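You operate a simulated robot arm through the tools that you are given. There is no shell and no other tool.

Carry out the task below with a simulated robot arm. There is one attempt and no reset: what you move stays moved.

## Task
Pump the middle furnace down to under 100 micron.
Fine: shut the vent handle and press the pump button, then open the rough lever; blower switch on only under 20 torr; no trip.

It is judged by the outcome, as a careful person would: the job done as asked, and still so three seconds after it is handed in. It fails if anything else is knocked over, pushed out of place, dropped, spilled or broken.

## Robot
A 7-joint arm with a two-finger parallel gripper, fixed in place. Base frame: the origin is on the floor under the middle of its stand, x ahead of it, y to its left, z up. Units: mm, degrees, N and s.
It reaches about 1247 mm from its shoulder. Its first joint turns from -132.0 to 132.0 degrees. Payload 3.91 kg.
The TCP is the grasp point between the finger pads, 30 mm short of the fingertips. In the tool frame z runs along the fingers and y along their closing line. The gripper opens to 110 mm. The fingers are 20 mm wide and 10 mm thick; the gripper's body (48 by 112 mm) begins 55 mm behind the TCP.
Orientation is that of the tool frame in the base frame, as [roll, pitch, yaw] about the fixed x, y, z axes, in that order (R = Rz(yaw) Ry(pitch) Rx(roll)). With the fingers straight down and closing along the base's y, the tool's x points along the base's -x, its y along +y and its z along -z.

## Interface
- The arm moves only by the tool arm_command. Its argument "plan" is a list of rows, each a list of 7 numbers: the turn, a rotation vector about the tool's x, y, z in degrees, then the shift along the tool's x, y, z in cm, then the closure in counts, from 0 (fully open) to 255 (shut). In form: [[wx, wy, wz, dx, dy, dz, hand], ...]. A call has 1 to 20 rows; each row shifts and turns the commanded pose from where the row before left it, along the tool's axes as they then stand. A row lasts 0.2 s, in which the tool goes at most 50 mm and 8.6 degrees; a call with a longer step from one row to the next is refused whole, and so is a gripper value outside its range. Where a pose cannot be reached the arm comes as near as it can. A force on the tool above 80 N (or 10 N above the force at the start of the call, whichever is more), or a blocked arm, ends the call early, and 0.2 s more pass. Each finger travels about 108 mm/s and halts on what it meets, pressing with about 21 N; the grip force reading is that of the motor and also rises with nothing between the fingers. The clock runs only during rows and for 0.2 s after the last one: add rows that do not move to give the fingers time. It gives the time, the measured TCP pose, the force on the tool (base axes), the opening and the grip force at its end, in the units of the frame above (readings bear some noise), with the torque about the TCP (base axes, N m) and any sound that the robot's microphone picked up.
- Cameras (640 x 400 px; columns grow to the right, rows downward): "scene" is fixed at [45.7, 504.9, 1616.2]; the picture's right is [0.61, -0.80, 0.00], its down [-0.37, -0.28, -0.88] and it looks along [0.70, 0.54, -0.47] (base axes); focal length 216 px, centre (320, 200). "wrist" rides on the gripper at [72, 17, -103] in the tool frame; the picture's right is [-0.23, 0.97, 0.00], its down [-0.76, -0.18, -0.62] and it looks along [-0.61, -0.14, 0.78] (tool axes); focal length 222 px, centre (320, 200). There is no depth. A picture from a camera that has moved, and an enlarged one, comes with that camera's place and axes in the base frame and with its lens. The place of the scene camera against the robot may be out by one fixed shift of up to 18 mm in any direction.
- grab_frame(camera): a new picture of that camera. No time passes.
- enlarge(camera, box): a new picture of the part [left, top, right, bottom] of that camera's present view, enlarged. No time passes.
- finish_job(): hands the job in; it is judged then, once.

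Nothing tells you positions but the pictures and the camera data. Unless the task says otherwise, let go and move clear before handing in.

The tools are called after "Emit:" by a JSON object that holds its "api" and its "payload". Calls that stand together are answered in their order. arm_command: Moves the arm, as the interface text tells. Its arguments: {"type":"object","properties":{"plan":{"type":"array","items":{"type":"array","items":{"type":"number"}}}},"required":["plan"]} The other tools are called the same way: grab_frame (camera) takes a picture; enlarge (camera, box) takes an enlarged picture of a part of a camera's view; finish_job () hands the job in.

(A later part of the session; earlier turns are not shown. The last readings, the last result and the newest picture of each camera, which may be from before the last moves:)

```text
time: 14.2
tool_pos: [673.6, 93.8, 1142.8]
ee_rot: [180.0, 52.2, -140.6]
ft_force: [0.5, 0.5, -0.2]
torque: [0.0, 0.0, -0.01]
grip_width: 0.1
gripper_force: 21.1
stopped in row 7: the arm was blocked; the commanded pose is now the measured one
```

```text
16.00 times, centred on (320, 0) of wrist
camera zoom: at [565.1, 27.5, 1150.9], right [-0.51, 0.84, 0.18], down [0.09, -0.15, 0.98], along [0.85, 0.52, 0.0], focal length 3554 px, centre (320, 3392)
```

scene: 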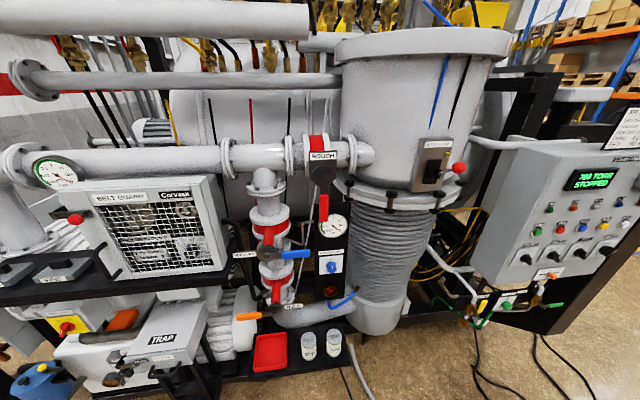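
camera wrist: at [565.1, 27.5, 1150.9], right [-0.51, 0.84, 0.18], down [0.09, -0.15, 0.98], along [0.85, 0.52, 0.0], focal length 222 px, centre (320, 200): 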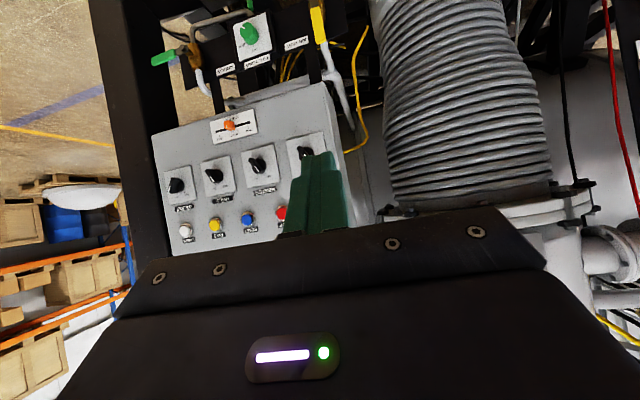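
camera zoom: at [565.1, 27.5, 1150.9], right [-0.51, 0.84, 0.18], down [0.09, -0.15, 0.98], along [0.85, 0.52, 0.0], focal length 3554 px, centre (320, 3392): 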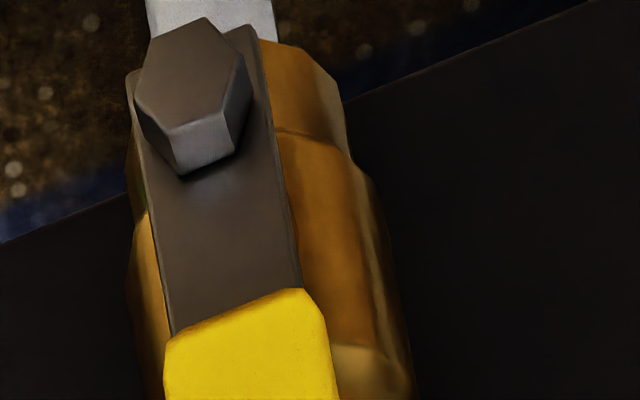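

The stereo agrees well. The AIR VENT handle's top end is at about (930, 318, 834) with its pivot near (929, 319, 728), so the lever is 105 mm long and stands upright. I'll first correct the yaw and move toward a point in front of and left of it.

Emit:
{"api": "arm_command", "payload": {"plan": [[-4.2, 0, -3.25, 0, 0, 0, 255], [0, 0, 0, 0.954, 0.229, 4.08, 255], [0, 0, 0, 0.954, 0.229, 4.08, 255], [0, 0, 0, 0.954, 0.229, 4.08, 255], [0, 0, 0, 0.954, 0.229, 4.08, 255]]}}

```text
time: 15.4
tool_pos: [728.3, 155.4, 1042.2]
ee_rot: [-179.4, 52.1, -134.9]
ft_force: [-0.6, -1.1, -1.7]
torque: [0.1, -0.08, 0.0]
grip_width: 0.1
gripper_force: 21.4
out of reach, approached as far as the arm can: row 5
```

That pose is near the limit of the wrist's reach. Tipping the hand further down and working further out should be easier for the arm, so I'll pitch it 17° more downward and move out in front of the panel's lower left corner.

Emit:
{"api": "arm_command", "payload": {"plan": [[0, 8.5, 0, 0, 0, 0, 255], [0, 8.5, 0, 0, 0, 0, 255], [0, 0, 0, -2.52, 0.4, 2.16, 255], [0, 0, 0, -2.52, 0.4, 2.16, 255], [0, 0, 0, -2.52, 0.4, 2.16, 255], [0, 0, 0, -2.52, 0.4, 2.16, 255]]}}

Emit:
{"api": "grab_frame", "payload": {"camera": "wrist"}}

Emit:
{"api": "grab_frame", "payload": {"camera": "scene"}}

```text
time: 16.8
tool_pos: [737.1, 136.1, 1076.8]
ee_rot: [179.9, 35.2, -135.4]
ft_force: [0.2, 0.8, -0.3]
torque: [-0.02, 0.0, 0.02]
grip_width: 0.3
gripper_force: 20.9
out of reach, approached as far as the arm can: row 1, 2, 3, 4, 5, 6
```

```text
taken
camera wrist: at [641.5, 64.3, 1119.5], right [-0.55, 0.82, 0.13], down [0.31, 0.06, 0.95], along [0.77, 0.57, -0.29], focal length 222 px, centre (320, 200)
```

wrist: 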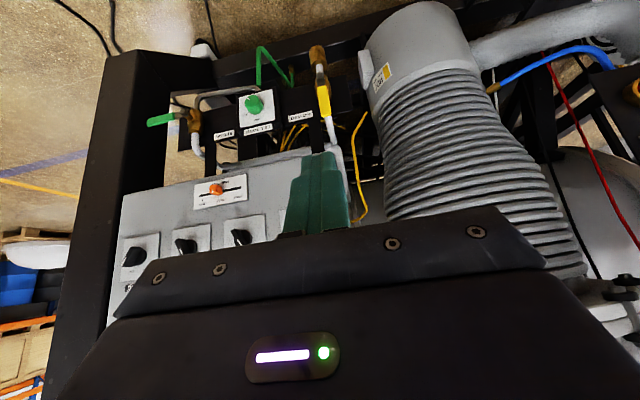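

```text
taken
```

scene: 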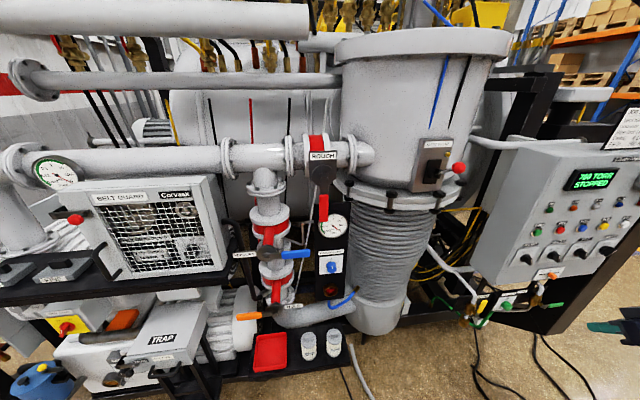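

The arm isn't following outward either. I'll look at how the arm itself is configured at the right edge of the scene.

Emit:
{"api": "enlarge", "payload": {"camera": "scene", "box": [639, 0, 640, 400]}}

Emit:
{"api": "enlarge", "payload": {"camera": "scene", "box": [639, 250, 640, 400]}}

Emit:
{"api": "enlarge", "payload": {"camera": "wrist", "box": [0, 0, 1, 400]}}

```text
1.00 times, centred on (640, 200) of scene (not enlarged: the box is as wide or as high as the picture)
camera zoom: at [45.7, 504.9, 1616.2], right [0.61, -0.8, 0.0], down [-0.37, -0.28, -0.88], along [0.7, 0.54, -0.47], focal length 216 px, centre (0, 200)
```

zoom: 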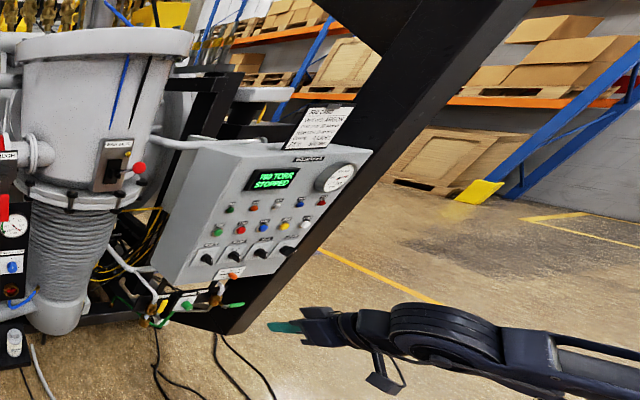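

```text
2.67 times, centred on (640, 325) of scene
camera zoom: at [45.7, 504.9, 1616.2], right [0.61, -0.8, 0.0], down [-0.37, -0.28, -0.88], along [0.7, 0.54, -0.47], focal length 577 px, centre (-532, -133)
```

zoom: 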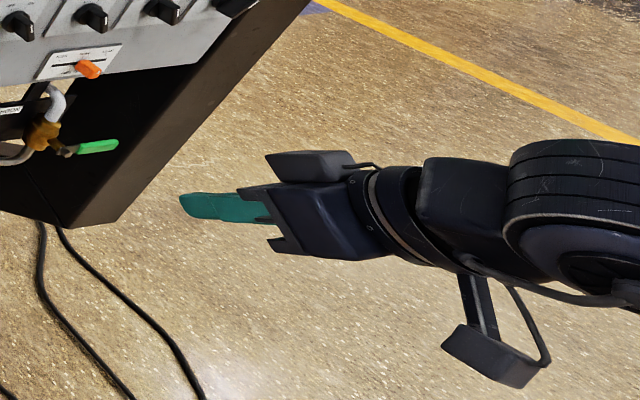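

```text
1.00 times, centred on (0, 200) of wrist (not enlarged: the box is as wide or as high as the picture)
camera zoom: at [641.5, 64.3, 1119.5], right [-0.55, 0.82, 0.13], down [0.31, 0.06, 0.95], along [0.77, 0.57, -0.29], focal length 222 px, centre (640, 200)
```

zoom: 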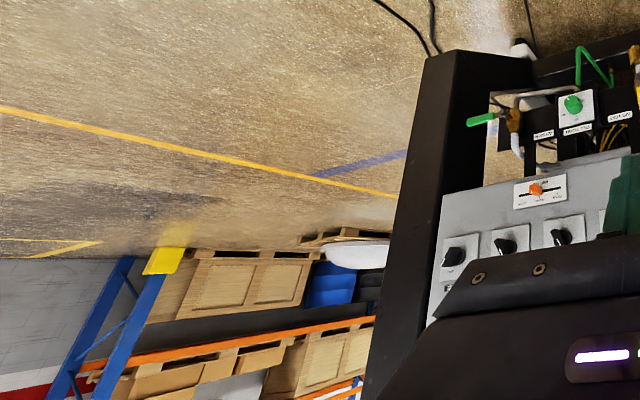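

The hand is well clear of the rig, and the arm comes in from above with its forearm sloping steeply down. I'll raise the hand at this outreach to see whether the higher pose is reachable.

Emit:
{"api": "arm_command", "payload": {"plan": [[0, 0, 0, -2.29, 0, -3.28, 255], [0, 0, 0, -2.29, 0, -3.28, 255], [0, 0, 0, -2.29, 0, -3.28, 255], [0, 0, 0, -2.29, 0, -3.28, 255], [0, 0, 0, -2.29, 0, -3.28, 255]]}}

Emit:
{"api": "enlarge", "payload": {"camera": "scene", "box": [639, 0, 640, 400]}}

```text
time: 18.0
tool_pos: [737.7, 134.9, 1279.9]
ee_rot: [179.8, 35.2, -135.2]
ft_force: [0.7, 0.1, 0.3]
torque: [-0.01, 0.01, 0.03]
grip_width: 0.0
gripper_force: 21.5
```

```text
1.00 times, centred on (640, 200) of scene (not enlarged: the box is as wide or as high as the picture)
camera zoom: at [45.7, 504.9, 1616.2], right [0.61, -0.8, 0.0], down [-0.37, -0.28, -0.88], along [0.7, 0.54, -0.47], focal length 216 px, centre (0, 200)
```

zoom: 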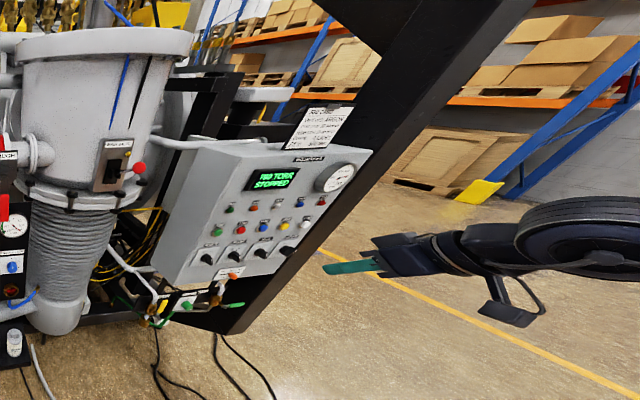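

Higher up it follows exactly. Next I'll test outward motion toward the panel at this height, still about 100 mm short of it.

Emit:
{"api": "arm_command", "payload": {"plan": [[0, 0, 0, -3.07, 0, 2.15, 255], [0, 0, 0, -3.07, 0, 2.15, 255], [0, 0, 0, -3.07, 0, 2.15, 255], [0, 0, 0, -3.07, 0, 2.15, 255]]}}

Emit:
{"api": "enlarge", "payload": {"camera": "scene", "box": [639, 0, 640, 400]}}

```text
time: 19.0
tool_pos: [779.7, 174.7, 1280.4]
ee_rot: [-179.9, 35.4, -135.3]
ft_force: [0.2, 0.3, 1.0]
torque: [-0.01, 0.0, 0.0]
grip_width: 0.0
gripper_force: 20.8
out of reach, approached as far as the arm can: row 2, 3, 4
```

```text
1.00 times, centred on (640, 200) of scene (not enlarged: the box is as wide or as high as the picture)
camera zoom: at [45.7, 504.9, 1616.2], right [0.61, -0.8, 0.0], down [-0.37, -0.28, -0.88], along [0.7, 0.54, -0.47], focal length 216 px, centre (0, 200)
```

zoom: 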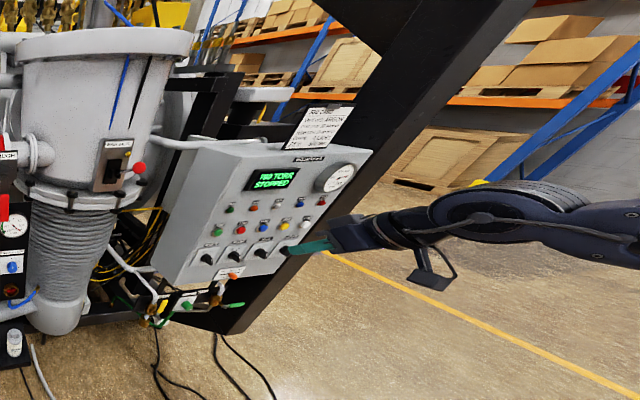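

Outward reach is limited with the hand turned 45° away from the arm's own plane. I'll test a heading closer to radial, about 15°, and then move outward.

Emit:
{"api": "arm_command", "payload": {"plan": [[4.3, 0, 6.15, 0, 0, 0, 255], [4.3, 0, 6.15, 0, 0, 0, 255], [4.3, 0, 6.15, 0, 0, 0, 255], [4.3, 0, 6.15, 0, 0, 0, 255], [0, 0, 0, -2.36, 1.67, 1.66, 255], [0, 0, 0, -2.36, 1.67, 1.66, 255], [0, 0, 0, -2.36, 1.67, 1.66, 255]]}}

Emit:
{"api": "enlarge", "payload": {"camera": "scene", "box": [639, 0, 640, 400]}}

```text
time: 20.6
tool_pos: [794.2, 149.6, 1324.3]
ee_rot: [179.7, 35.4, -165.5]
ft_force: [0.6, -0.9, -0.6]
torque: [0.03, 0.01, 0.02]
grip_width: 0.0
gripper_force: 20.5
out of reach, approached as far as the arm can: row 2, 3, 4, 5, 6, 7
```

```text
1.00 times, centred on (640, 200) of scene (not enlarged: the box is as wide or as high as the picture)
camera zoom: at [45.7, 504.9, 1616.2], right [0.61, -0.8, 0.0], down [-0.37, -0.28, -0.88], along [0.7, 0.54, -0.47], focal length 216 px, centre (0, 200)
```

zoom: 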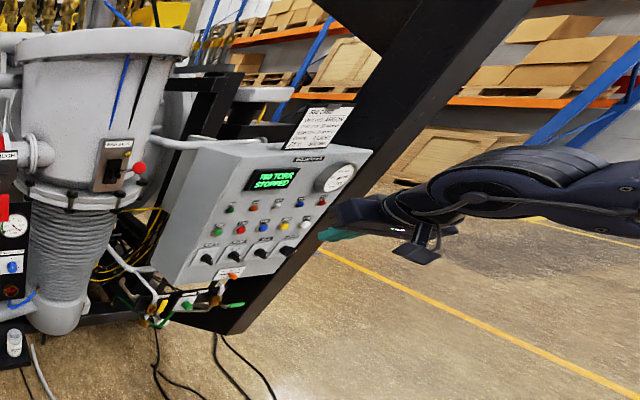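

Still limited, which suggests the arm folded into an awkward posture when it hit the joint limit earlier. I'll go back to the starting pose, tool straight down with yaw 180, to recover the original posture and then approach more directly.

Emit:
{"api": "arm_command", "payload": {"plan": [[0.92, 6.96, 2.9, 0, 0, 0, 255], [0.92, 6.96, 2.9, 0, 0, 0, 255], [0.92, 6.96, 2.9, 0, 0, 0, 255], [0.92, 6.96, 2.9, 0, 0, 0, 255], [0.92, 6.96, 2.9, 0, 0, 0, 255], [0, 0, 0, 3.15, 2.89, -1.32, 255], [0, 0, 0, 3.15, 2.89, -1.32, 255], [0, 0, 0, 3.15, 2.89, -1.32, 255], [0, 0, 0, 3.15, 2.89, -1.32, 255], [0, 0, 0, 3.15, 2.89, -1.32, 255], [0, 0, 0, 3.15, 2.89, -1.32, 255], [0, 0, 0, 3.15, 2.89, -1.32, 255], [0, 0, 0, 3.15, 2.89, -1.32, 255], [0, 0, 0, 3.15, 2.89, -1.32, 255], [0, 0, 0, 3.15, 2.89, -1.32, 255], [0, 0, 0, 3.15, 2.89, -1.32, 255]]}}

Emit:
{"api": "grab_frame", "payload": {"camera": "scene"}}

Emit:
{"api": "enlarge", "payload": {"camera": "scene", "box": [639, 0, 640, 400]}}

```text
time: 24.0
tool_pos: [374.1, 345.1, 1417.9]
ee_rot: [178.5, 17.7, -173.4]
ft_force: [0.5, -0.7, -0.7]
torque: [0.04, 0.04, 0.02]
grip_width: 0.2
gripper_force: 21.3
out of reach, approached as far as the arm can: row 1, 2, 3, 4, 5
```

```text
taken
```

scene: 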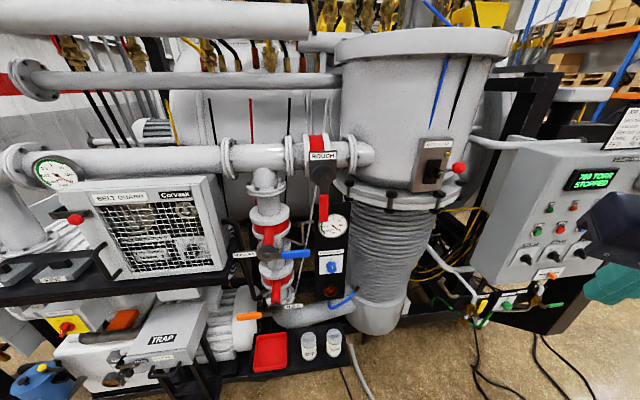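

```text
1.00 times, centred on (640, 200) of scene (not enlarged: the box is as wide or as high as the picture)
camera zoom: at [45.7, 504.9, 1616.2], right [0.61, -0.8, 0.0], down [-0.37, -0.28, -0.88], along [0.7, 0.54, -0.47], focal length 216 px, centre (0, 200)
```

zoom: 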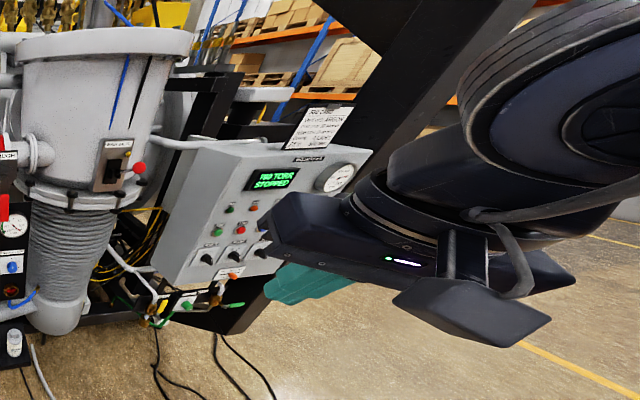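

The turn was refused at the far position, so it's only partly undone. I'll finish returning to the original start pose from here.

Emit:
{"api": "arm_command", "payload": {"plan": [[0.83, 5.87, 2.27, 0, 0, 0, 255], [0.83, 5.87, 2.27, 0, 0, 0, 255], [0.83, 5.87, 2.27, 0, 0, 0, 255], [0, 0, 0, -1.85, 3.07, -1.28, 255], [0, 0, 0, -1.85, 3.07, -1.28, 255], [0, 0, 0, -1.85, 3.07, -1.28, 255], [0, 0, 0, -1.85, 3.07, -1.28, 255]]}}

Emit:
{"api": "grab_frame", "payload": {"camera": "scene"}}

Emit:
{"api": "enlarge", "payload": {"camera": "scene", "box": [639, 0, 640, 400]}}

```text
time: 25.6
tool_pos: [421.4, 299.5, 1442.4]
ee_rot: [179.9, 0.8, -179.9]
ft_force: [-0.2, 0.1, -0.3]
torque: [0.04, 0.01, 0.03]
grip_width: 0.0
gripper_force: 21.5
out of reach, approached as far as the arm can: row 3, 4, 5, 6, 7
```

```text
taken
```

scene: 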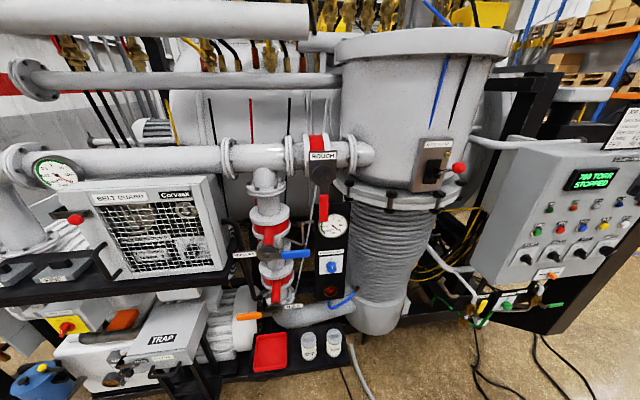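

```text
1.00 times, centred on (640, 200) of scene (not enlarged: the box is as wide or as high as the picture)
camera zoom: at [45.7, 504.9, 1616.2], right [0.61, -0.8, 0.0], down [-0.37, -0.28, -0.88], along [0.7, 0.54, -0.47], focal length 216 px, centre (0, 200)
```

zoom: 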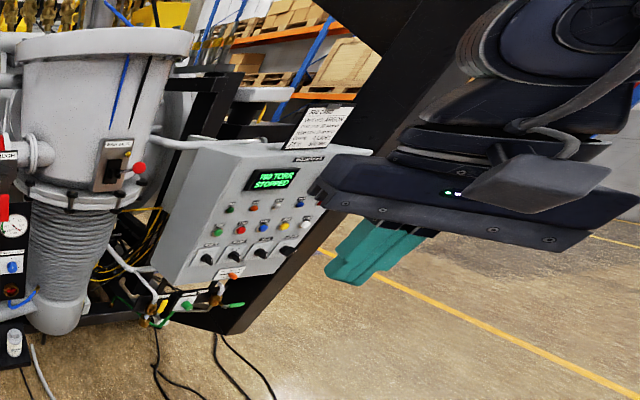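

The start pose itself is no longer reachable, so the arm has flipped into a different posture. I'll study what can be seen of the arm to work out which.

Emit:
{"api": "enlarge", "payload": {"camera": "scene", "box": [639, 0, 640, 200]}}

Emit:
{"api": "enlarge", "payload": {"camera": "scene", "box": [400, 0, 640, 2]}}

Emit:
{"api": "grab_frame", "payload": {"camera": "wrist"}}

Emit:
{"api": "enlarge", "payload": {"camera": "wrist", "box": [0, 0, 640, 1]}}

```text
2.00 times, centred on (640, 100) of scene
camera zoom: at [45.7, 504.9, 1616.2], right [0.61, -0.8, 0.0], down [-0.37, -0.28, -0.88], along [0.7, 0.54, -0.47], focal length 432 px, centre (-319, 400)
```

zoom: 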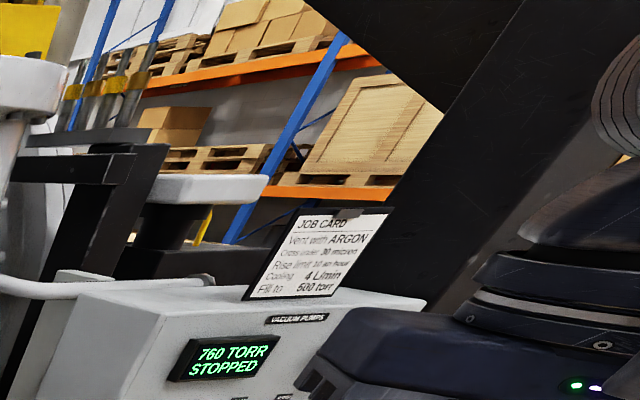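

```text
2.67 times, centred on (520, 1) of scene
camera zoom: at [45.7, 504.9, 1616.2], right [0.61, -0.8, 0.0], down [-0.37, -0.28, -0.88], along [0.7, 0.54, -0.47], focal length 577 px, centre (-213, 731)
```

zoom: 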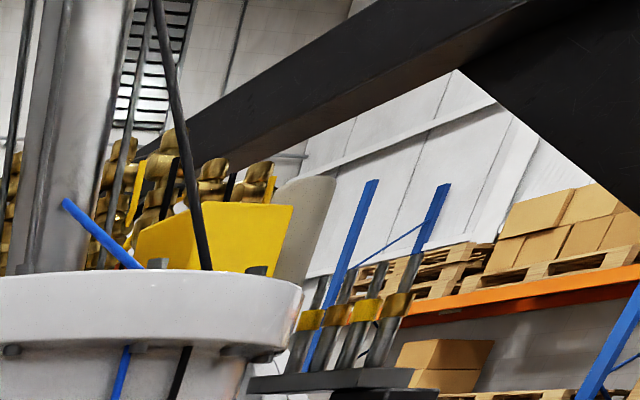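

```text
taken
camera wrist: at [349.2, 317.0, 1545.1], right [0.23, 0.97, 0.01], down [0.75, -0.18, 0.63], along [0.62, -0.14, -0.77], focal length 222 px, centre (320, 200)
```

wrist: 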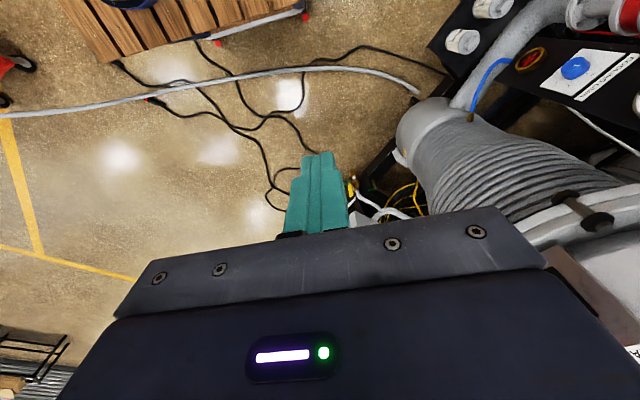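

```text
1.00 times, centred on (320, 0) of wrist (not enlarged: the box is as wide or as high as the picture)
camera zoom: at [349.2, 317.0, 1545.1], right [0.23, 0.97, 0.01], down [0.75, -0.18, 0.63], along [0.62, -0.14, -0.77], focal length 222 px, centre (320, 400)
```

zoom: 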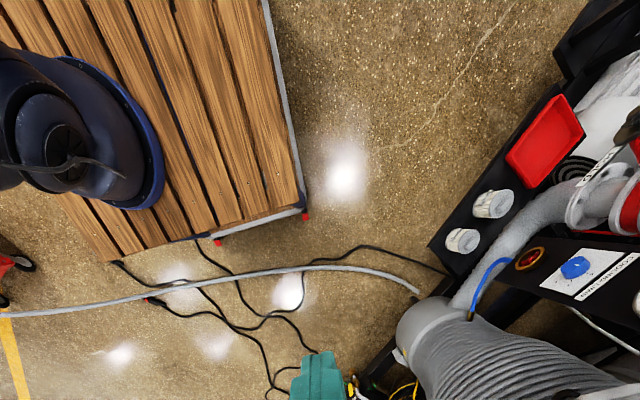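

From here the wrist camera can see the robot's own base on its wooden bench. I'll zoom in there to understand the posture.

Emit:
{"api": "enlarge", "payload": {"camera": "wrist", "box": [0, 0, 300, 1]}}

Emit:
{"api": "enlarge", "payload": {"camera": "wrist", "box": [0, 0, 1, 300]}}

```text
2.13 times, centred on (150, 0) of wrist
camera zoom: at [349.2, 317.0, 1545.1], right [0.23, 0.97, 0.01], down [0.75, -0.18, 0.63], along [0.62, -0.14, -0.77], focal length 474 px, centre (683, 626)
```

zoom: 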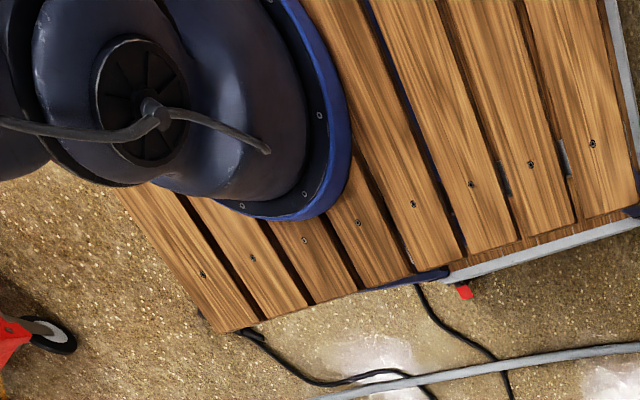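

```text
1.33 times, centred on (0, 150) of wrist
camera zoom: at [349.2, 317.0, 1545.1], right [0.23, 0.97, 0.01], down [0.75, -0.18, 0.63], along [0.62, -0.14, -0.77], focal length 296 px, centre (746, 267)
```

zoom: 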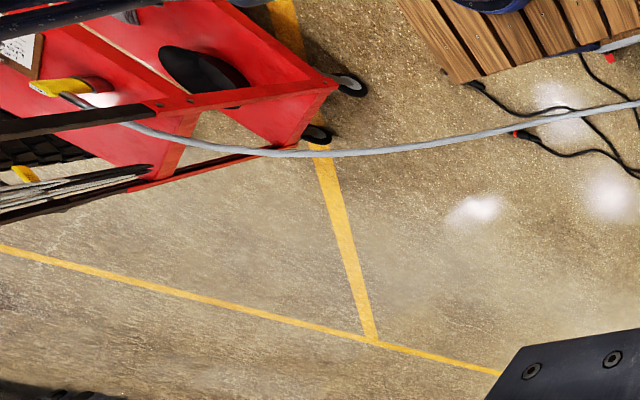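

The robot stands on a wooden bench, and its reach seems to depend on the hand's roll, so a wrist joint is wound up. At an earlier yaw of 220 it reached well out, so I'll try that roll here and move toward the start position.

Emit:
{"api": "arm_command", "payload": {"plan": [[0, 0, -8, 0, 0, 0, 255], [0, 0, -8, 0, 0, 0, 255], [0, 0, -8, 0, 0, 0, 255], [0, 0, -8, 0, 0, 0, 255], [0, 0, -8, 0, 0, 0, 255]]}}

```text
time: 26.8
tool_pos: [421.9, 296.1, 1441.3]
ee_rot: [-179.8, 0.3, -139.7]
ft_force: [0.1, -0.4, 0.5]
torque: [0.01, -0.01, 0.03]
grip_width: 0.1
gripper_force: 20.9
out of reach, approached as far as the arm can: row 1
```

Emit:
{"api": "arm_command", "payload": {"plan": [[0, 0, 0, -3.28, 2.86, -0.7, 255], [0, 0, 0, -3.28, 2.86, -0.7, 255], [0, 0, 0, -3.28, 2.86, -0.7, 255], [0, 0, 0, -3.28, 2.86, -0.7, 255]]}}

Emit:
{"api": "grab_frame", "payload": {"camera": "scene"}}

```text
time: 27.8
tool_pos: [420.5, 295.8, 1442.0]
ee_rot: [-179.8, 0.3, -140.0]
ft_force: [-0.1, -0.4, 0.0]
torque: [-0.02, -0.02, 0.01]
grip_width: 0.0
gripper_force: 21.0
out of reach, approached as far as the arm can: row 1, 2, 3, 4
```

```text
taken
```

scene: 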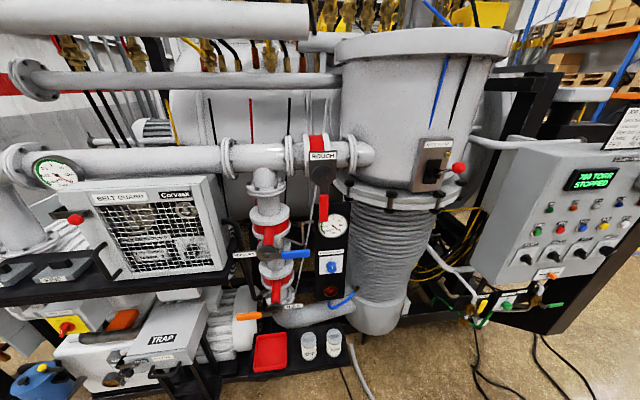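

Emit:
{"api": "enlarge", "payload": {"camera": "scene", "box": [639, 0, 640, 400]}}

Emit:
{"api": "grab_frame", "payload": {"camera": "wrist"}}

Emit:
{"api": "enlarge", "payload": {"camera": "wrist", "box": [0, 0, 640, 1]}}

Emit:
{"api": "enlarge", "payload": {"camera": "wrist", "box": [0, 0, 1, 400]}}

```text
1.00 times, centred on (640, 200) of scene (not enlarged: the box is as wide or as high as the picture)
camera zoom: at [45.7, 504.9, 1616.2], right [0.61, -0.8, 0.0], down [-0.37, -0.28, -0.88], along [0.7, 0.54, -0.47], focal length 216 px, centre (0, 200)
```

zoom: 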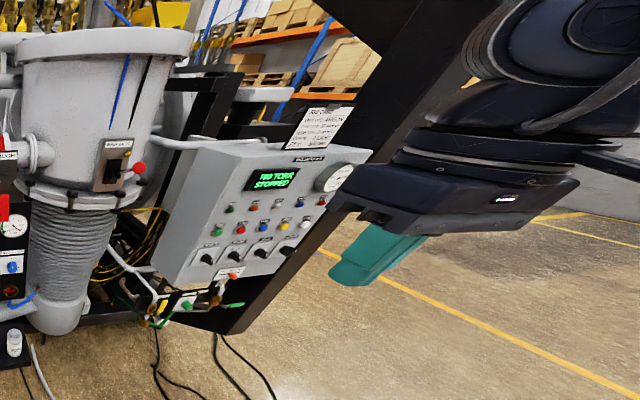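

```text
taken
camera wrist: at [355.0, 263.1, 1545.0], right [-0.45, 0.89, 0.0], down [0.69, 0.35, 0.63], along [0.56, 0.28, -0.78], focal length 222 px, centre (320, 200)
```

wrist: 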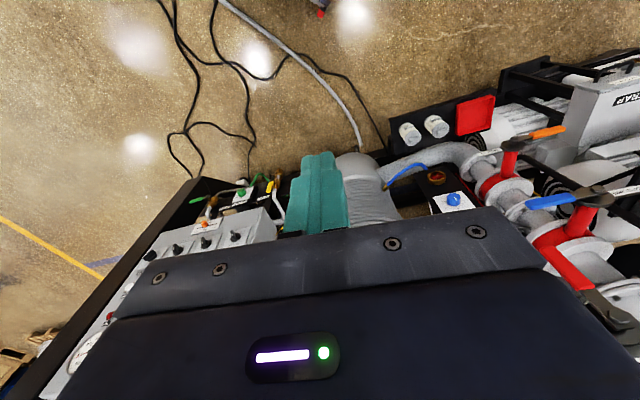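

```text
1.00 times, centred on (320, 0) of wrist (not enlarged: the box is as wide or as high as the picture)
camera zoom: at [355.0, 263.1, 1545.0], right [-0.45, 0.89, 0.0], down [0.69, 0.35, 0.63], along [0.56, 0.28, -0.78], focal length 222 px, centre (320, 400)
```

zoom: 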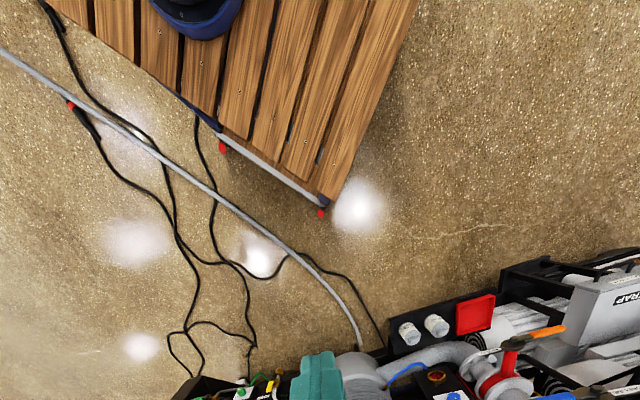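

```text
1.00 times, centred on (0, 200) of wrist (not enlarged: the box is as wide or as high as the picture)
camera zoom: at [355.0, 263.1, 1545.0], right [-0.45, 0.89, 0.0], down [0.69, 0.35, 0.63], along [0.56, 0.28, -0.78], focal length 222 px, centre (640, 200)
```

zoom: 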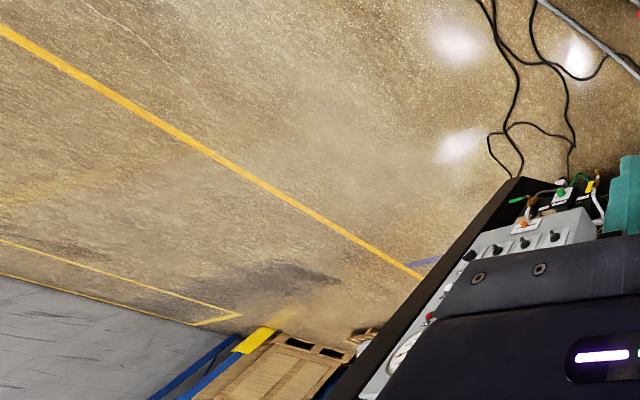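

I need to see the arm's own posture. Tilting the hand back toward the robot will let the wrist camera see its shoulder and elbow.

Emit:
{"api": "arm_command", "payload": {"plan": [[0, 8, 0, 0, 0, 0, 255], [0, 8, 0, 0, 0, 0, 255], [0, 8, 0, 0, 0, 0, 255], [0, 8, 0, 0, 0, 0, 255], [0, 8, 0, 0, 0, 0, 255]]}}

Emit:
{"api": "enlarge", "payload": {"camera": "wrist", "box": [0, 0, 640, 1]}}

Emit:
{"api": "enlarge", "payload": {"camera": "wrist", "box": [0, 0, 1, 400]}}

Emit:
{"api": "enlarge", "payload": {"camera": "scene", "box": [639, 0, 640, 400]}}

```text
time: 29.0
tool_pos: [509.5, 89.9, 1311.2]
ee_rot: [-178.7, -38.6, -139.9]
ft_force: [1.1, -1.8, -1.2]
torque: [0.06, 0.11, -0.07]
grip_width: 0.0
gripper_force: 21.2
out of reach, approached as far as the arm can: row 1, 2, 3, 4, 5
```

```text
1.00 times, centred on (320, 0) of wrist (not enlarged: the box is as wide or as high as the picture)
camera zoom: at [503.8, 109.6, 1437.8], right [-0.5, 0.85, -0.16], down [0.86, 0.51, 0.01], along [0.09, -0.13, -0.99], focal length 222 px, centre (320, 400)
```

zoom: 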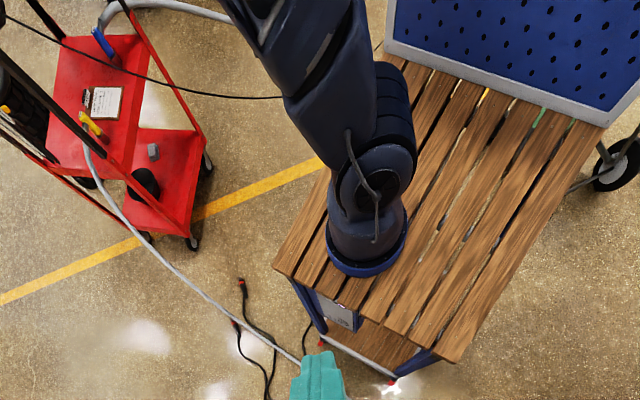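

```text
1.00 times, centred on (0, 200) of wrist (not enlarged: the box is as wide or as high as the picture)
camera zoom: at [503.8, 109.6, 1437.8], right [-0.5, 0.85, -0.16], down [0.86, 0.51, 0.01], along [0.09, -0.13, -0.99], focal length 222 px, centre (640, 200)
```

zoom: 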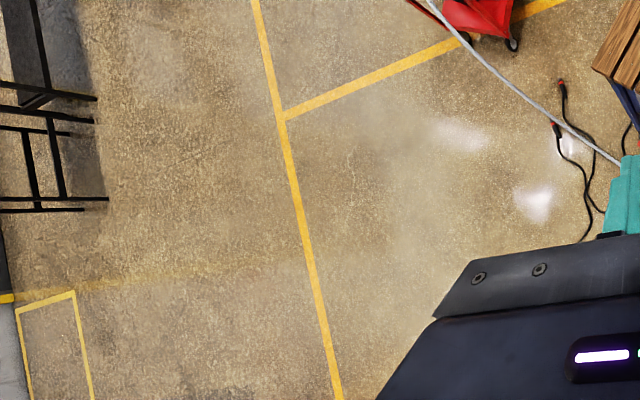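

```text
1.00 times, centred on (640, 200) of scene (not enlarged: the box is as wide or as high as the picture)
camera zoom: at [45.7, 504.9, 1616.2], right [0.61, -0.8, 0.0], down [-0.37, -0.28, -0.88], along [0.7, 0.54, -0.47], focal length 216 px, centre (0, 200)
```

zoom: 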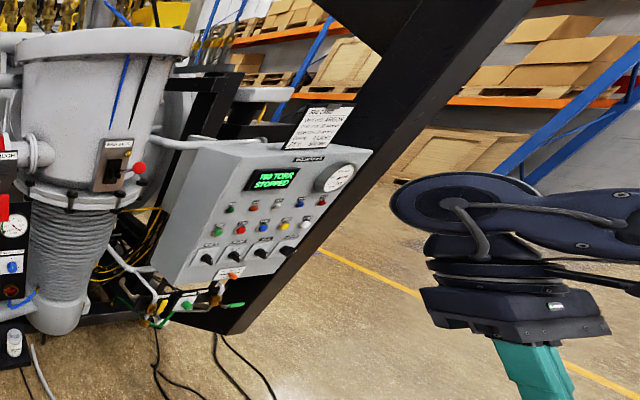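

Now I can see the robot itself: it's mounted at the front right of the bench, about (105, -125), with its upper arm rising and leaning away. I'll zoom on the shoulder to understand the posture.

Emit:
{"api": "enlarge", "payload": {"camera": "wrist", "box": [170, 0, 470, 1]}}

Emit:
{"api": "arm_command", "payload": {"plan": [[0, 8, 0, 0, 0, 0, 255], [0, 8, 0, 0, 0, 0, 255], [0, 8, 0, 0, 0, 0, 255]]}}

Emit:
{"api": "grab_frame", "payload": {"camera": "wrist"}}

Emit:
{"api": "enlarge", "payload": {"camera": "wrist", "box": [0, 0, 640, 1]}}

```text
2.13 times, centred on (320, 0) of wrist
camera zoom: at [503.8, 109.6, 1437.8], right [-0.5, 0.85, -0.16], down [0.86, 0.51, 0.01], along [0.09, -0.13, -0.99], focal length 474 px, centre (320, 626)
```

zoom: 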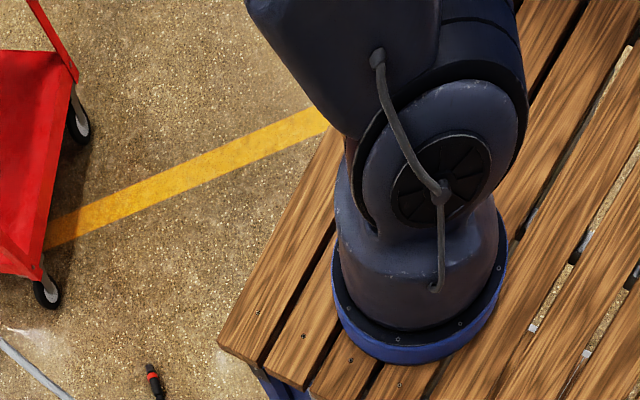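

```text
time: 29.8
tool_pos: [446.5, -6.0, 1197.3]
ee_rot: [-179.3, -62.7, -140.4]
ft_force: [0.0, -0.7, -0.1]
torque: [0.0, 0.04, 0.01]
grip_width: 0.0
gripper_force: 21.1
out of reach, approached as far as the arm can: row 1, 2, 3
```

```text
taken
camera wrist: at [479.8, 46.3, 1309.7], right [-0.55, 0.81, -0.21], down [0.81, 0.44, -0.39], along [-0.22, -0.38, -0.9], focal length 222 px, centre (320, 200)
```

wrist: 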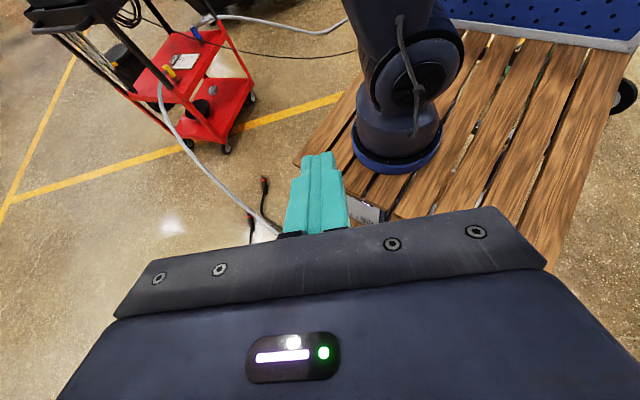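

```text
1.00 times, centred on (320, 0) of wrist (not enlarged: the box is as wide or as high as the picture)
camera zoom: at [479.8, 46.3, 1309.7], right [-0.55, 0.81, -0.21], down [0.81, 0.44, -0.39], along [-0.22, -0.38, -0.9], focal length 222 px, centre (320, 400)
```

zoom: 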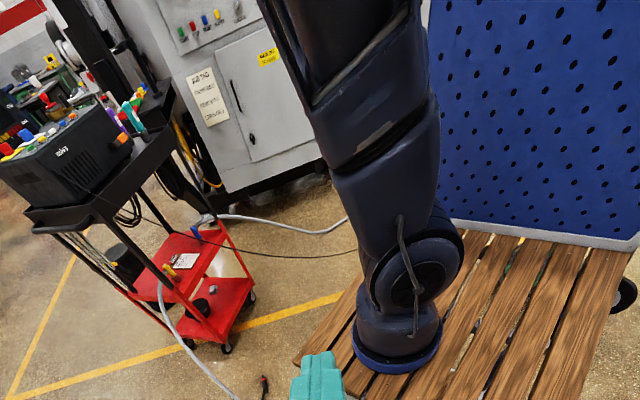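

This is very informative. The shoulder's second joint is turned about 90° away from where the hand points, with the upper arm nearly vertical, so the arm can't lean toward the rig. I'll unwind it: point the tool down, extend to the robot's right where the floor is free so the arm lines up, then sweep back to the rig.

Emit:
{"api": "arm_command", "payload": {"plan": [[0, -7.84, 0, 0, 0, 0, 255], [0, -7.84, 0, 0, 0, 0, 255], [0, -7.84, 0, 0, 0, 0, 255], [0, -7.84, 0, 0, 0, 0, 255], [0, -7.84, 0, 0, 0, 0, 255], [0, -7.84, 0, 0, 0, 0, 255], [0, -7.84, 0, 0, 0, 0, 255], [0, -7.84, 0, 0, 0, 0, 255], [0, 0, 8.3, 0, 0, 0, 255], [0, 0, 8.3, 0, 0, 0, 255], [0, 0, 8.3, 0, 0, 0, 255], [0, 0, 8.3, 0, 0, 0, 255], [0, 0, 8.3, 0, 0, 0, 255], [0, 0, 8.3, 0, 0, 0, 255]]}}

```text
time: 32.8
tool_pos: [446.4, -3.7, 1198.0]
ee_rot: [-179.0, -0.8, 170.2]
ft_force: [0.5, 0.2, -0.1]
torque: [0.01, 0.0, -0.01]
grip_width: 0.0
gripper_force: 20.7
```

Emit:
{"api": "arm_command", "payload": {"plan": [[0, 0, 8.3, 0, 0, 0, 255], [0, 0, 8.3, 0, 0, 0, 255], [0, 0, 8.3, 0, 0, 0, 255], [0, 0, 8.3, 0, 0, 0, 255], [0, 0, 8.3, 0, 0, 0, 255], [0, 0, 8.3, 0, 0, 0, 255], [0, 0, 0, -3.9, -2.37, -0.68, 255], [0, 0, 0, -3.9, -2.37, -0.68, 255], [0, 0, 0, -3.9, -2.37, -0.68, 255], [0, 0, 0, -3.9, -2.37, -0.68, 255], [0, 0, 0, -3.9, -2.37, -0.68, 255], [0, 0, 0, -3.9, -2.37, -0.68, 255], [0, 0, 0, -3.9, -2.37, -0.68, 255], [0, 0, 0, -3.9, -2.37, -0.68, 255]]}}

Emit:
{"api": "grab_frame", "payload": {"camera": "wrist"}}

Emit:
{"api": "enlarge", "payload": {"camera": "wrist", "box": [0, 0, 640, 1]}}

```text
time: 35.8
tool_pos: [441.1, -369.0, 1257.5]
ee_rot: [-178.8, 0.2, 120.6]
ft_force: [1.4, 0.1, 0.3]
torque: [-0.04, 0.01, -0.04]
grip_width: 0.1
gripper_force: 21.4
```

```text
taken
camera wrist: at [420.9, -296.0, 1361.1], right [0.95, 0.3, -0.02], down [0.24, -0.74, 0.63], along [0.17, -0.61, -0.78], focal length 222 px, centre (320, 200)
```

wrist: 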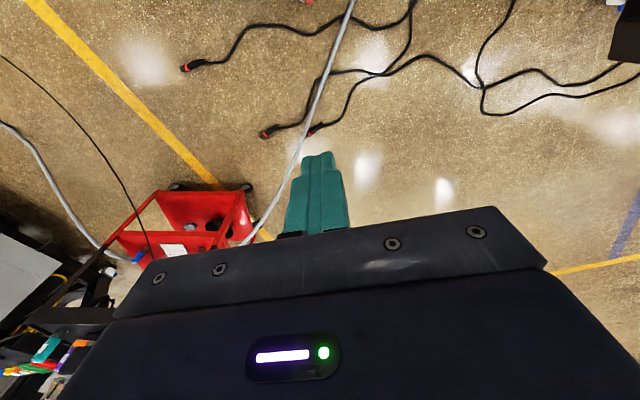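

```text
1.00 times, centred on (320, 0) of wrist (not enlarged: the box is as wide or as high as the picture)
camera zoom: at [420.9, -296.0, 1361.1], right [0.95, 0.3, -0.02], down [0.24, -0.74, 0.63], along [0.17, -0.61, -0.78], focal length 222 px, centre (320, 400)
```

zoom: 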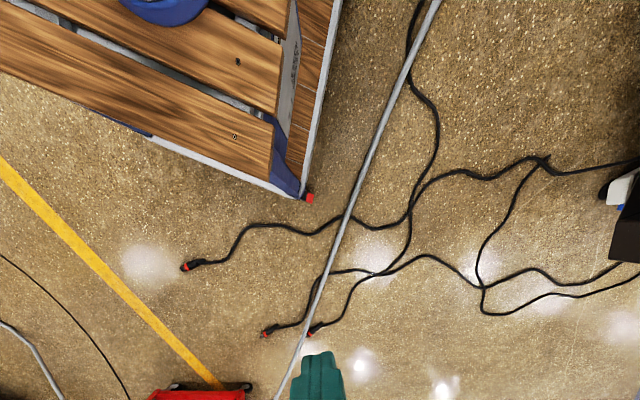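

It's following cleanly. I'll carry on extending to the right.

Emit:
{"api": "arm_command", "payload": {"plan": [[0, 0, 0, -3.9, -2.37, -0.68, 255], [0, 0, 0, -3.9, -2.37, -0.68, 255], [0, 0, 0, -3.9, -2.37, -0.68, 255], [0, 0, 0, -3.9, -2.37, -0.68, 255], [0, 0, 0, -3.9, -2.37, -0.68, 255], [0, 0, 0, -3.9, -2.37, -0.68, 255], [0, 0, 0, -3.9, -2.37, -0.68, 255]]}}

Emit:
{"api": "enlarge", "payload": {"camera": "wrist", "box": [0, 0, 640, 1]}}

```text
time: 37.4
tool_pos: [439.0, -686.8, 1307.2]
ee_rot: [-178.8, 0.3, 120.5]
ft_force: [0.5, 0.2, 0.6]
torque: [-0.07, -0.02, 0.02]
grip_width: 0.0
gripper_force: 21.3
```

```text
1.00 times, centred on (320, 0) of wrist (not enlarged: the box is as wide or as high as the picture)
camera zoom: at [418.9, -614.0, 1410.7], right [0.95, 0.3, -0.02], down [0.24, -0.74, 0.63], along [0.17, -0.61, -0.78], focal length 222 px, centre (320, 400)
```

zoom: 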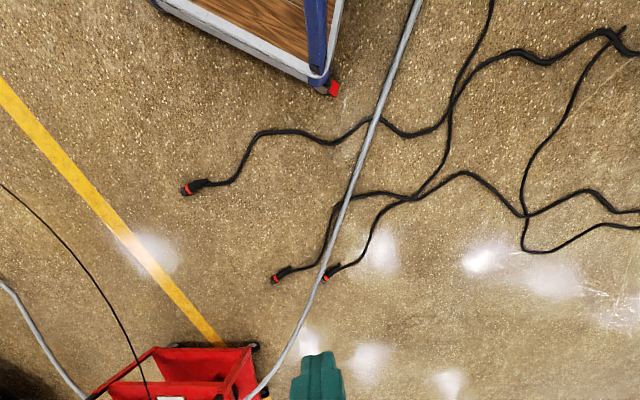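

The arm extended without trouble on the right. Now I'll stretch it a bit further so the upper arm leans properly, then start sweeping left around the base toward the panel.

Emit:
{"api": "arm_command", "payload": {"plan": [[0, 0, 0, -3.7, 0, 2.5, 255], [0, 0, 0, -3.7, 0, 2.5, 255], [0, 0, 0, -3.7, 0, 2.5, 255], [0, 0, 0, -3.7, 0, 2.5, 255], [0, 0, -3.4, 0, 4.7, 0, 255], [0, 0, -3.4, 0, 4.7, 0, 255], [0, 0, -3.4, 0, 4.7, 0, 255], [0, 0, -3.4, 0, 4.7, 0, 255], [0, 0, -3.4, 0, 4.7, 0, 255], [0, 0, -3.4, 0, 4.7, 0, 255]]}}

```text
time: 39.6
tool_pos: [729.5, -639.2, 1203.4]
ee_rot: [-178.8, -0.2, 140.9]
ft_force: [-0.3, -0.5, 0.1]
torque: [0.04, -0.07, -0.02]
grip_width: 0.0
gripper_force: 21.3
```

That worked exactly as commanded, so the sweep goes on.

Emit:
{"api": "arm_command", "payload": {"plan": [[0, 0, -3.4, 0, 4.7, 0, 255], [0, 0, -3.4, 0, 4.7, 0, 255], [0, 0, -3.4, 0, 4.7, 0, 255], [0, 0, -3.4, 0, 4.7, 0, 255], [0, 0, -3.4, 0, 4.7, 0, 255], [0, 0, -3.4, 0, 4.7, 0, 255], [0, 0, -3.4, 0, 4.7, 0, 255], [0, 0, -3.4, 0, 4.7, 0, 255], [0, 0, -3.4, 0, 4.7, 0, 255], [0, 0, -3.4, 0, 4.7, 0, 255]]}}

Emit:
{"api": "enlarge", "payload": {"camera": "wrist", "box": [0, 0, 640, 1]}}

Emit:
{"api": "grab_frame", "payload": {"camera": "wrist"}}

```text
time: 41.8
tool_pos: [916.5, -216.7, 1193.1]
ee_rot: [-179.1, -1.1, 174.8]
ft_force: [0.4, -1.3, -1.5]
torque: [0.13, 0.11, -0.01]
grip_width: 0.0
gripper_force: 20.5
```

```text
1.00 times, centred on (320, 0) of wrist (not enlarged: the box is as wide or as high as the picture)
camera zoom: at [849.8, -190.3, 1297.2], right [0.31, 0.95, -0.02], down [0.75, -0.24, 0.61], along [0.58, -0.21, -0.79], focal length 222 px, centre (320, 400)
```

zoom: 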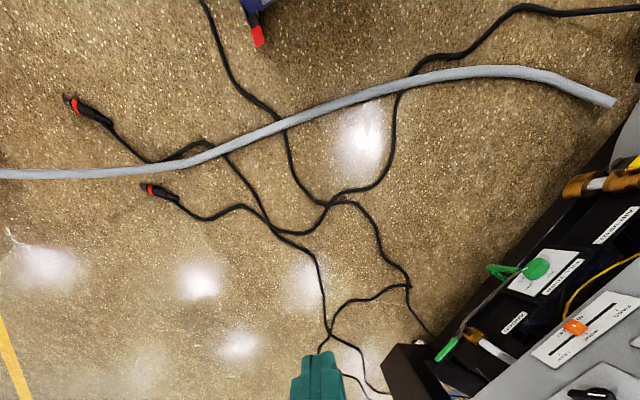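

```text
taken
camera wrist: at [849.8, -190.3, 1297.2], right [0.31, 0.95, -0.02], down [0.75, -0.24, 0.61], along [0.58, -0.21, -0.79], focal length 222 px, centre (320, 200)
```

wrist: 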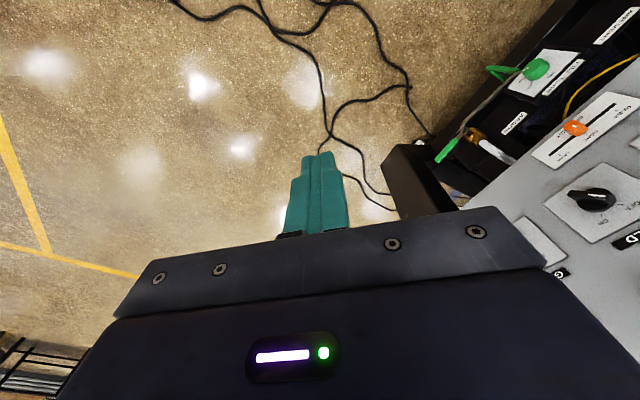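

The sweep worked and the arm is following the commands exactly again. I'll continue to the azimuth of the vent valve, still well in front of the panel.

Emit:
{"api": "arm_command", "payload": {"plan": [[0, 0, -3.4, 0, 4.7, 0, 255], [0, 0, -3.4, 0, 4.7, 0, 255], [0, 0, -3.4, 0.3, 4.7, 0, 255], [0, 0, -3.4, 0.3, 4.7, 0, 255], [0, 0, -3.4, 0.3, 4.7, 0, 255], [0, 0, -3.4, 0.3, 4.7, 0, 255], [0, 0, -3.4, 0.3, 4.7, 0, 255], [0, 0, -3.4, 0.3, 4.7, 0, 255], [0, 0, -3.4, 0.3, 4.7, 0, 255], [0, 0, -3.4, 0.3, 4.7, 0, 255]]}}

Emit:
{"api": "grab_frame", "payload": {"camera": "wrist"}}

Emit:
{"api": "grab_frame", "payload": {"camera": "scene"}}

```text
time: 44.0
tool_pos: [772.6, 2.0, 1251.6]
ee_rot: [-179.8, -1.4, -151.0]
ft_force: [-0.3, -0.3, -0.3]
torque: [0.09, 0.02, -0.02]
grip_width: 0.0
gripper_force: 21.1
out of reach, approached as far as the arm can: row 1, 2, 3, 6, 7, 8, 9, 10
```

```text
taken
camera wrist: at [703.2, -15.7, 1357.8], right [-0.27, 0.96, -0.01], down [0.76, 0.22, 0.61], along [0.59, 0.16, -0.79], focal length 222 px, centre (320, 200)
```

wrist: 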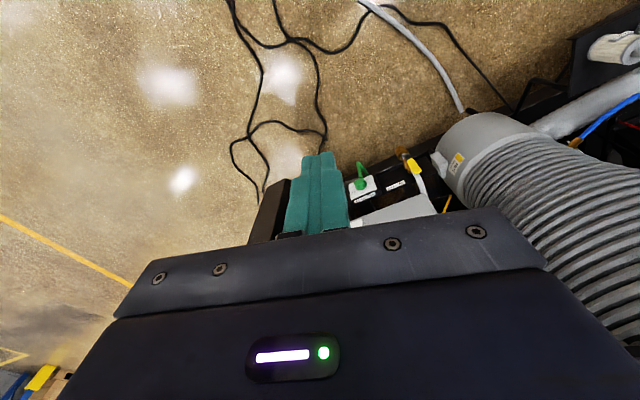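

```text
taken
```

scene: 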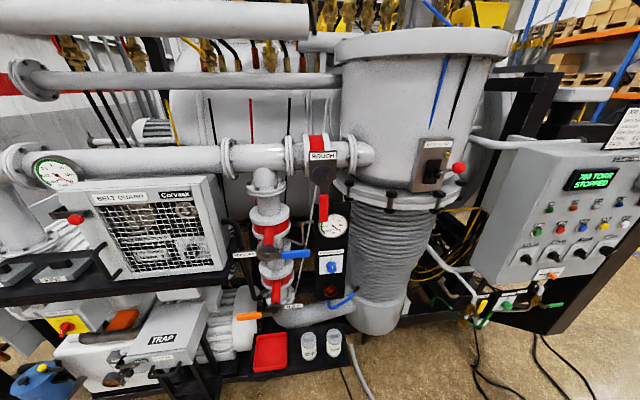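

The first joint seems to sit at its end stop with the upper arm leaning the wrong way. I'll fold the hand in closer to the base, swing it round to the left side and extend there, which should tip the upper arm back the right way.

Emit:
{"api": "arm_command", "payload": {"plan": [[0, 0, 0, 4.37, 1.44, 0, 255], [0, 0, 0, 4.37, 1.44, 0, 255], [0, 0, 0, 4.37, 1.44, 0, 255], [0, 0, 0, 4.37, 1.44, 0, 255], [0, 0, 0, 4.37, 1.44, 0, 255], [0, 0, -4.44, -1.13, 4.09, 0, 255], [0, 0, -4.44, -1.05, 4.11, 0, 255], [0, 0, -4.44, -0.97, 4.14, 0, 255], [0, 0, -4.44, -0.88, 4.16, 0, 255], [0, 0, -4.44, -0.8, 4.18, 0, 255], [0, 0, -4.44, -0.72, 4.2, 0, 255], [0, 0, -4.44, -0.64, 4.22, 0, 255], [0, 0, -4.44, -0.55, 4.23, 0, 255]]}}

```text
time: 46.8
tool_pos: [368.1, 237.4, 1257.2]
ee_rot: [179.5, -1.1, -115.5]
ft_force: [0.9, -0.2, 0.0]
torque: [0.07, 0.05, 0.03]
grip_width: 0.0
gripper_force: 21.3
```

Emit:
{"api": "arm_command", "payload": {"plan": [[0, 0, -4.44, -0.47, 4.25, 0, 255], [0, 0, -4.44, -0.39, 4.26, 0, 255], [0, 0, -4.44, -0.31, 4.27, 0, 255], [0, 0, -4.44, -0.22, 4.28, 0, 255], [0, 0, -4.44, -0.14, 4.29, 0, 255], [0, 0, 0, -4, 0, 0, 255], [0, 0, 0, -4, 0, 0, 255], [0, 0, 0, -4, 0, 0, 255], [0, 0, 0, -4, 0, 0, 255]]}}

Emit:
{"api": "grab_frame", "payload": {"camera": "wrist"}}

Emit:
{"api": "grab_frame", "payload": {"camera": "scene"}}

```text
time: 48.8
tool_pos: [256.4, 295.3, 1250.1]
ee_rot: [-179.2, 0.0, -93.7]
ft_force: [0.0, -0.3, -0.5]
torque: [0.0, -0.03, 0.0]
grip_width: 0.0
gripper_force: 20.8
out of reach, approached as far as the arm can: row 3, 4, 5, 6, 7, 8, 9
```

```text
taken
camera wrist: at [233.7, 225.3, 1354.1], right [-0.96, 0.29, -0.01], down [0.22, 0.75, 0.62], along [0.19, 0.6, -0.78], focal length 222 px, centre (320, 200)
```

wrist: 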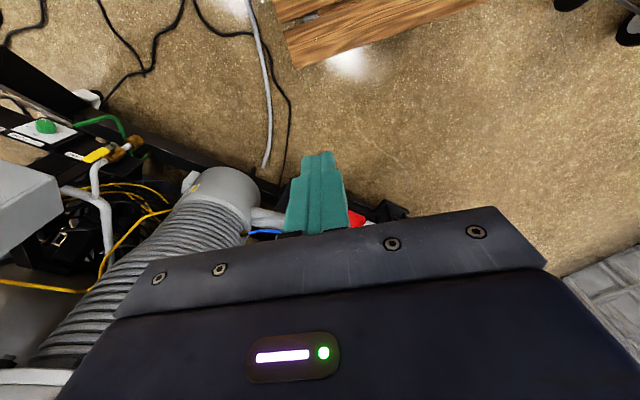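

```text
taken
```

scene: 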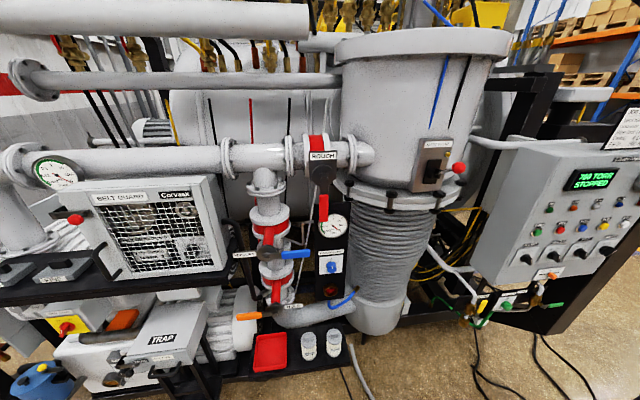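

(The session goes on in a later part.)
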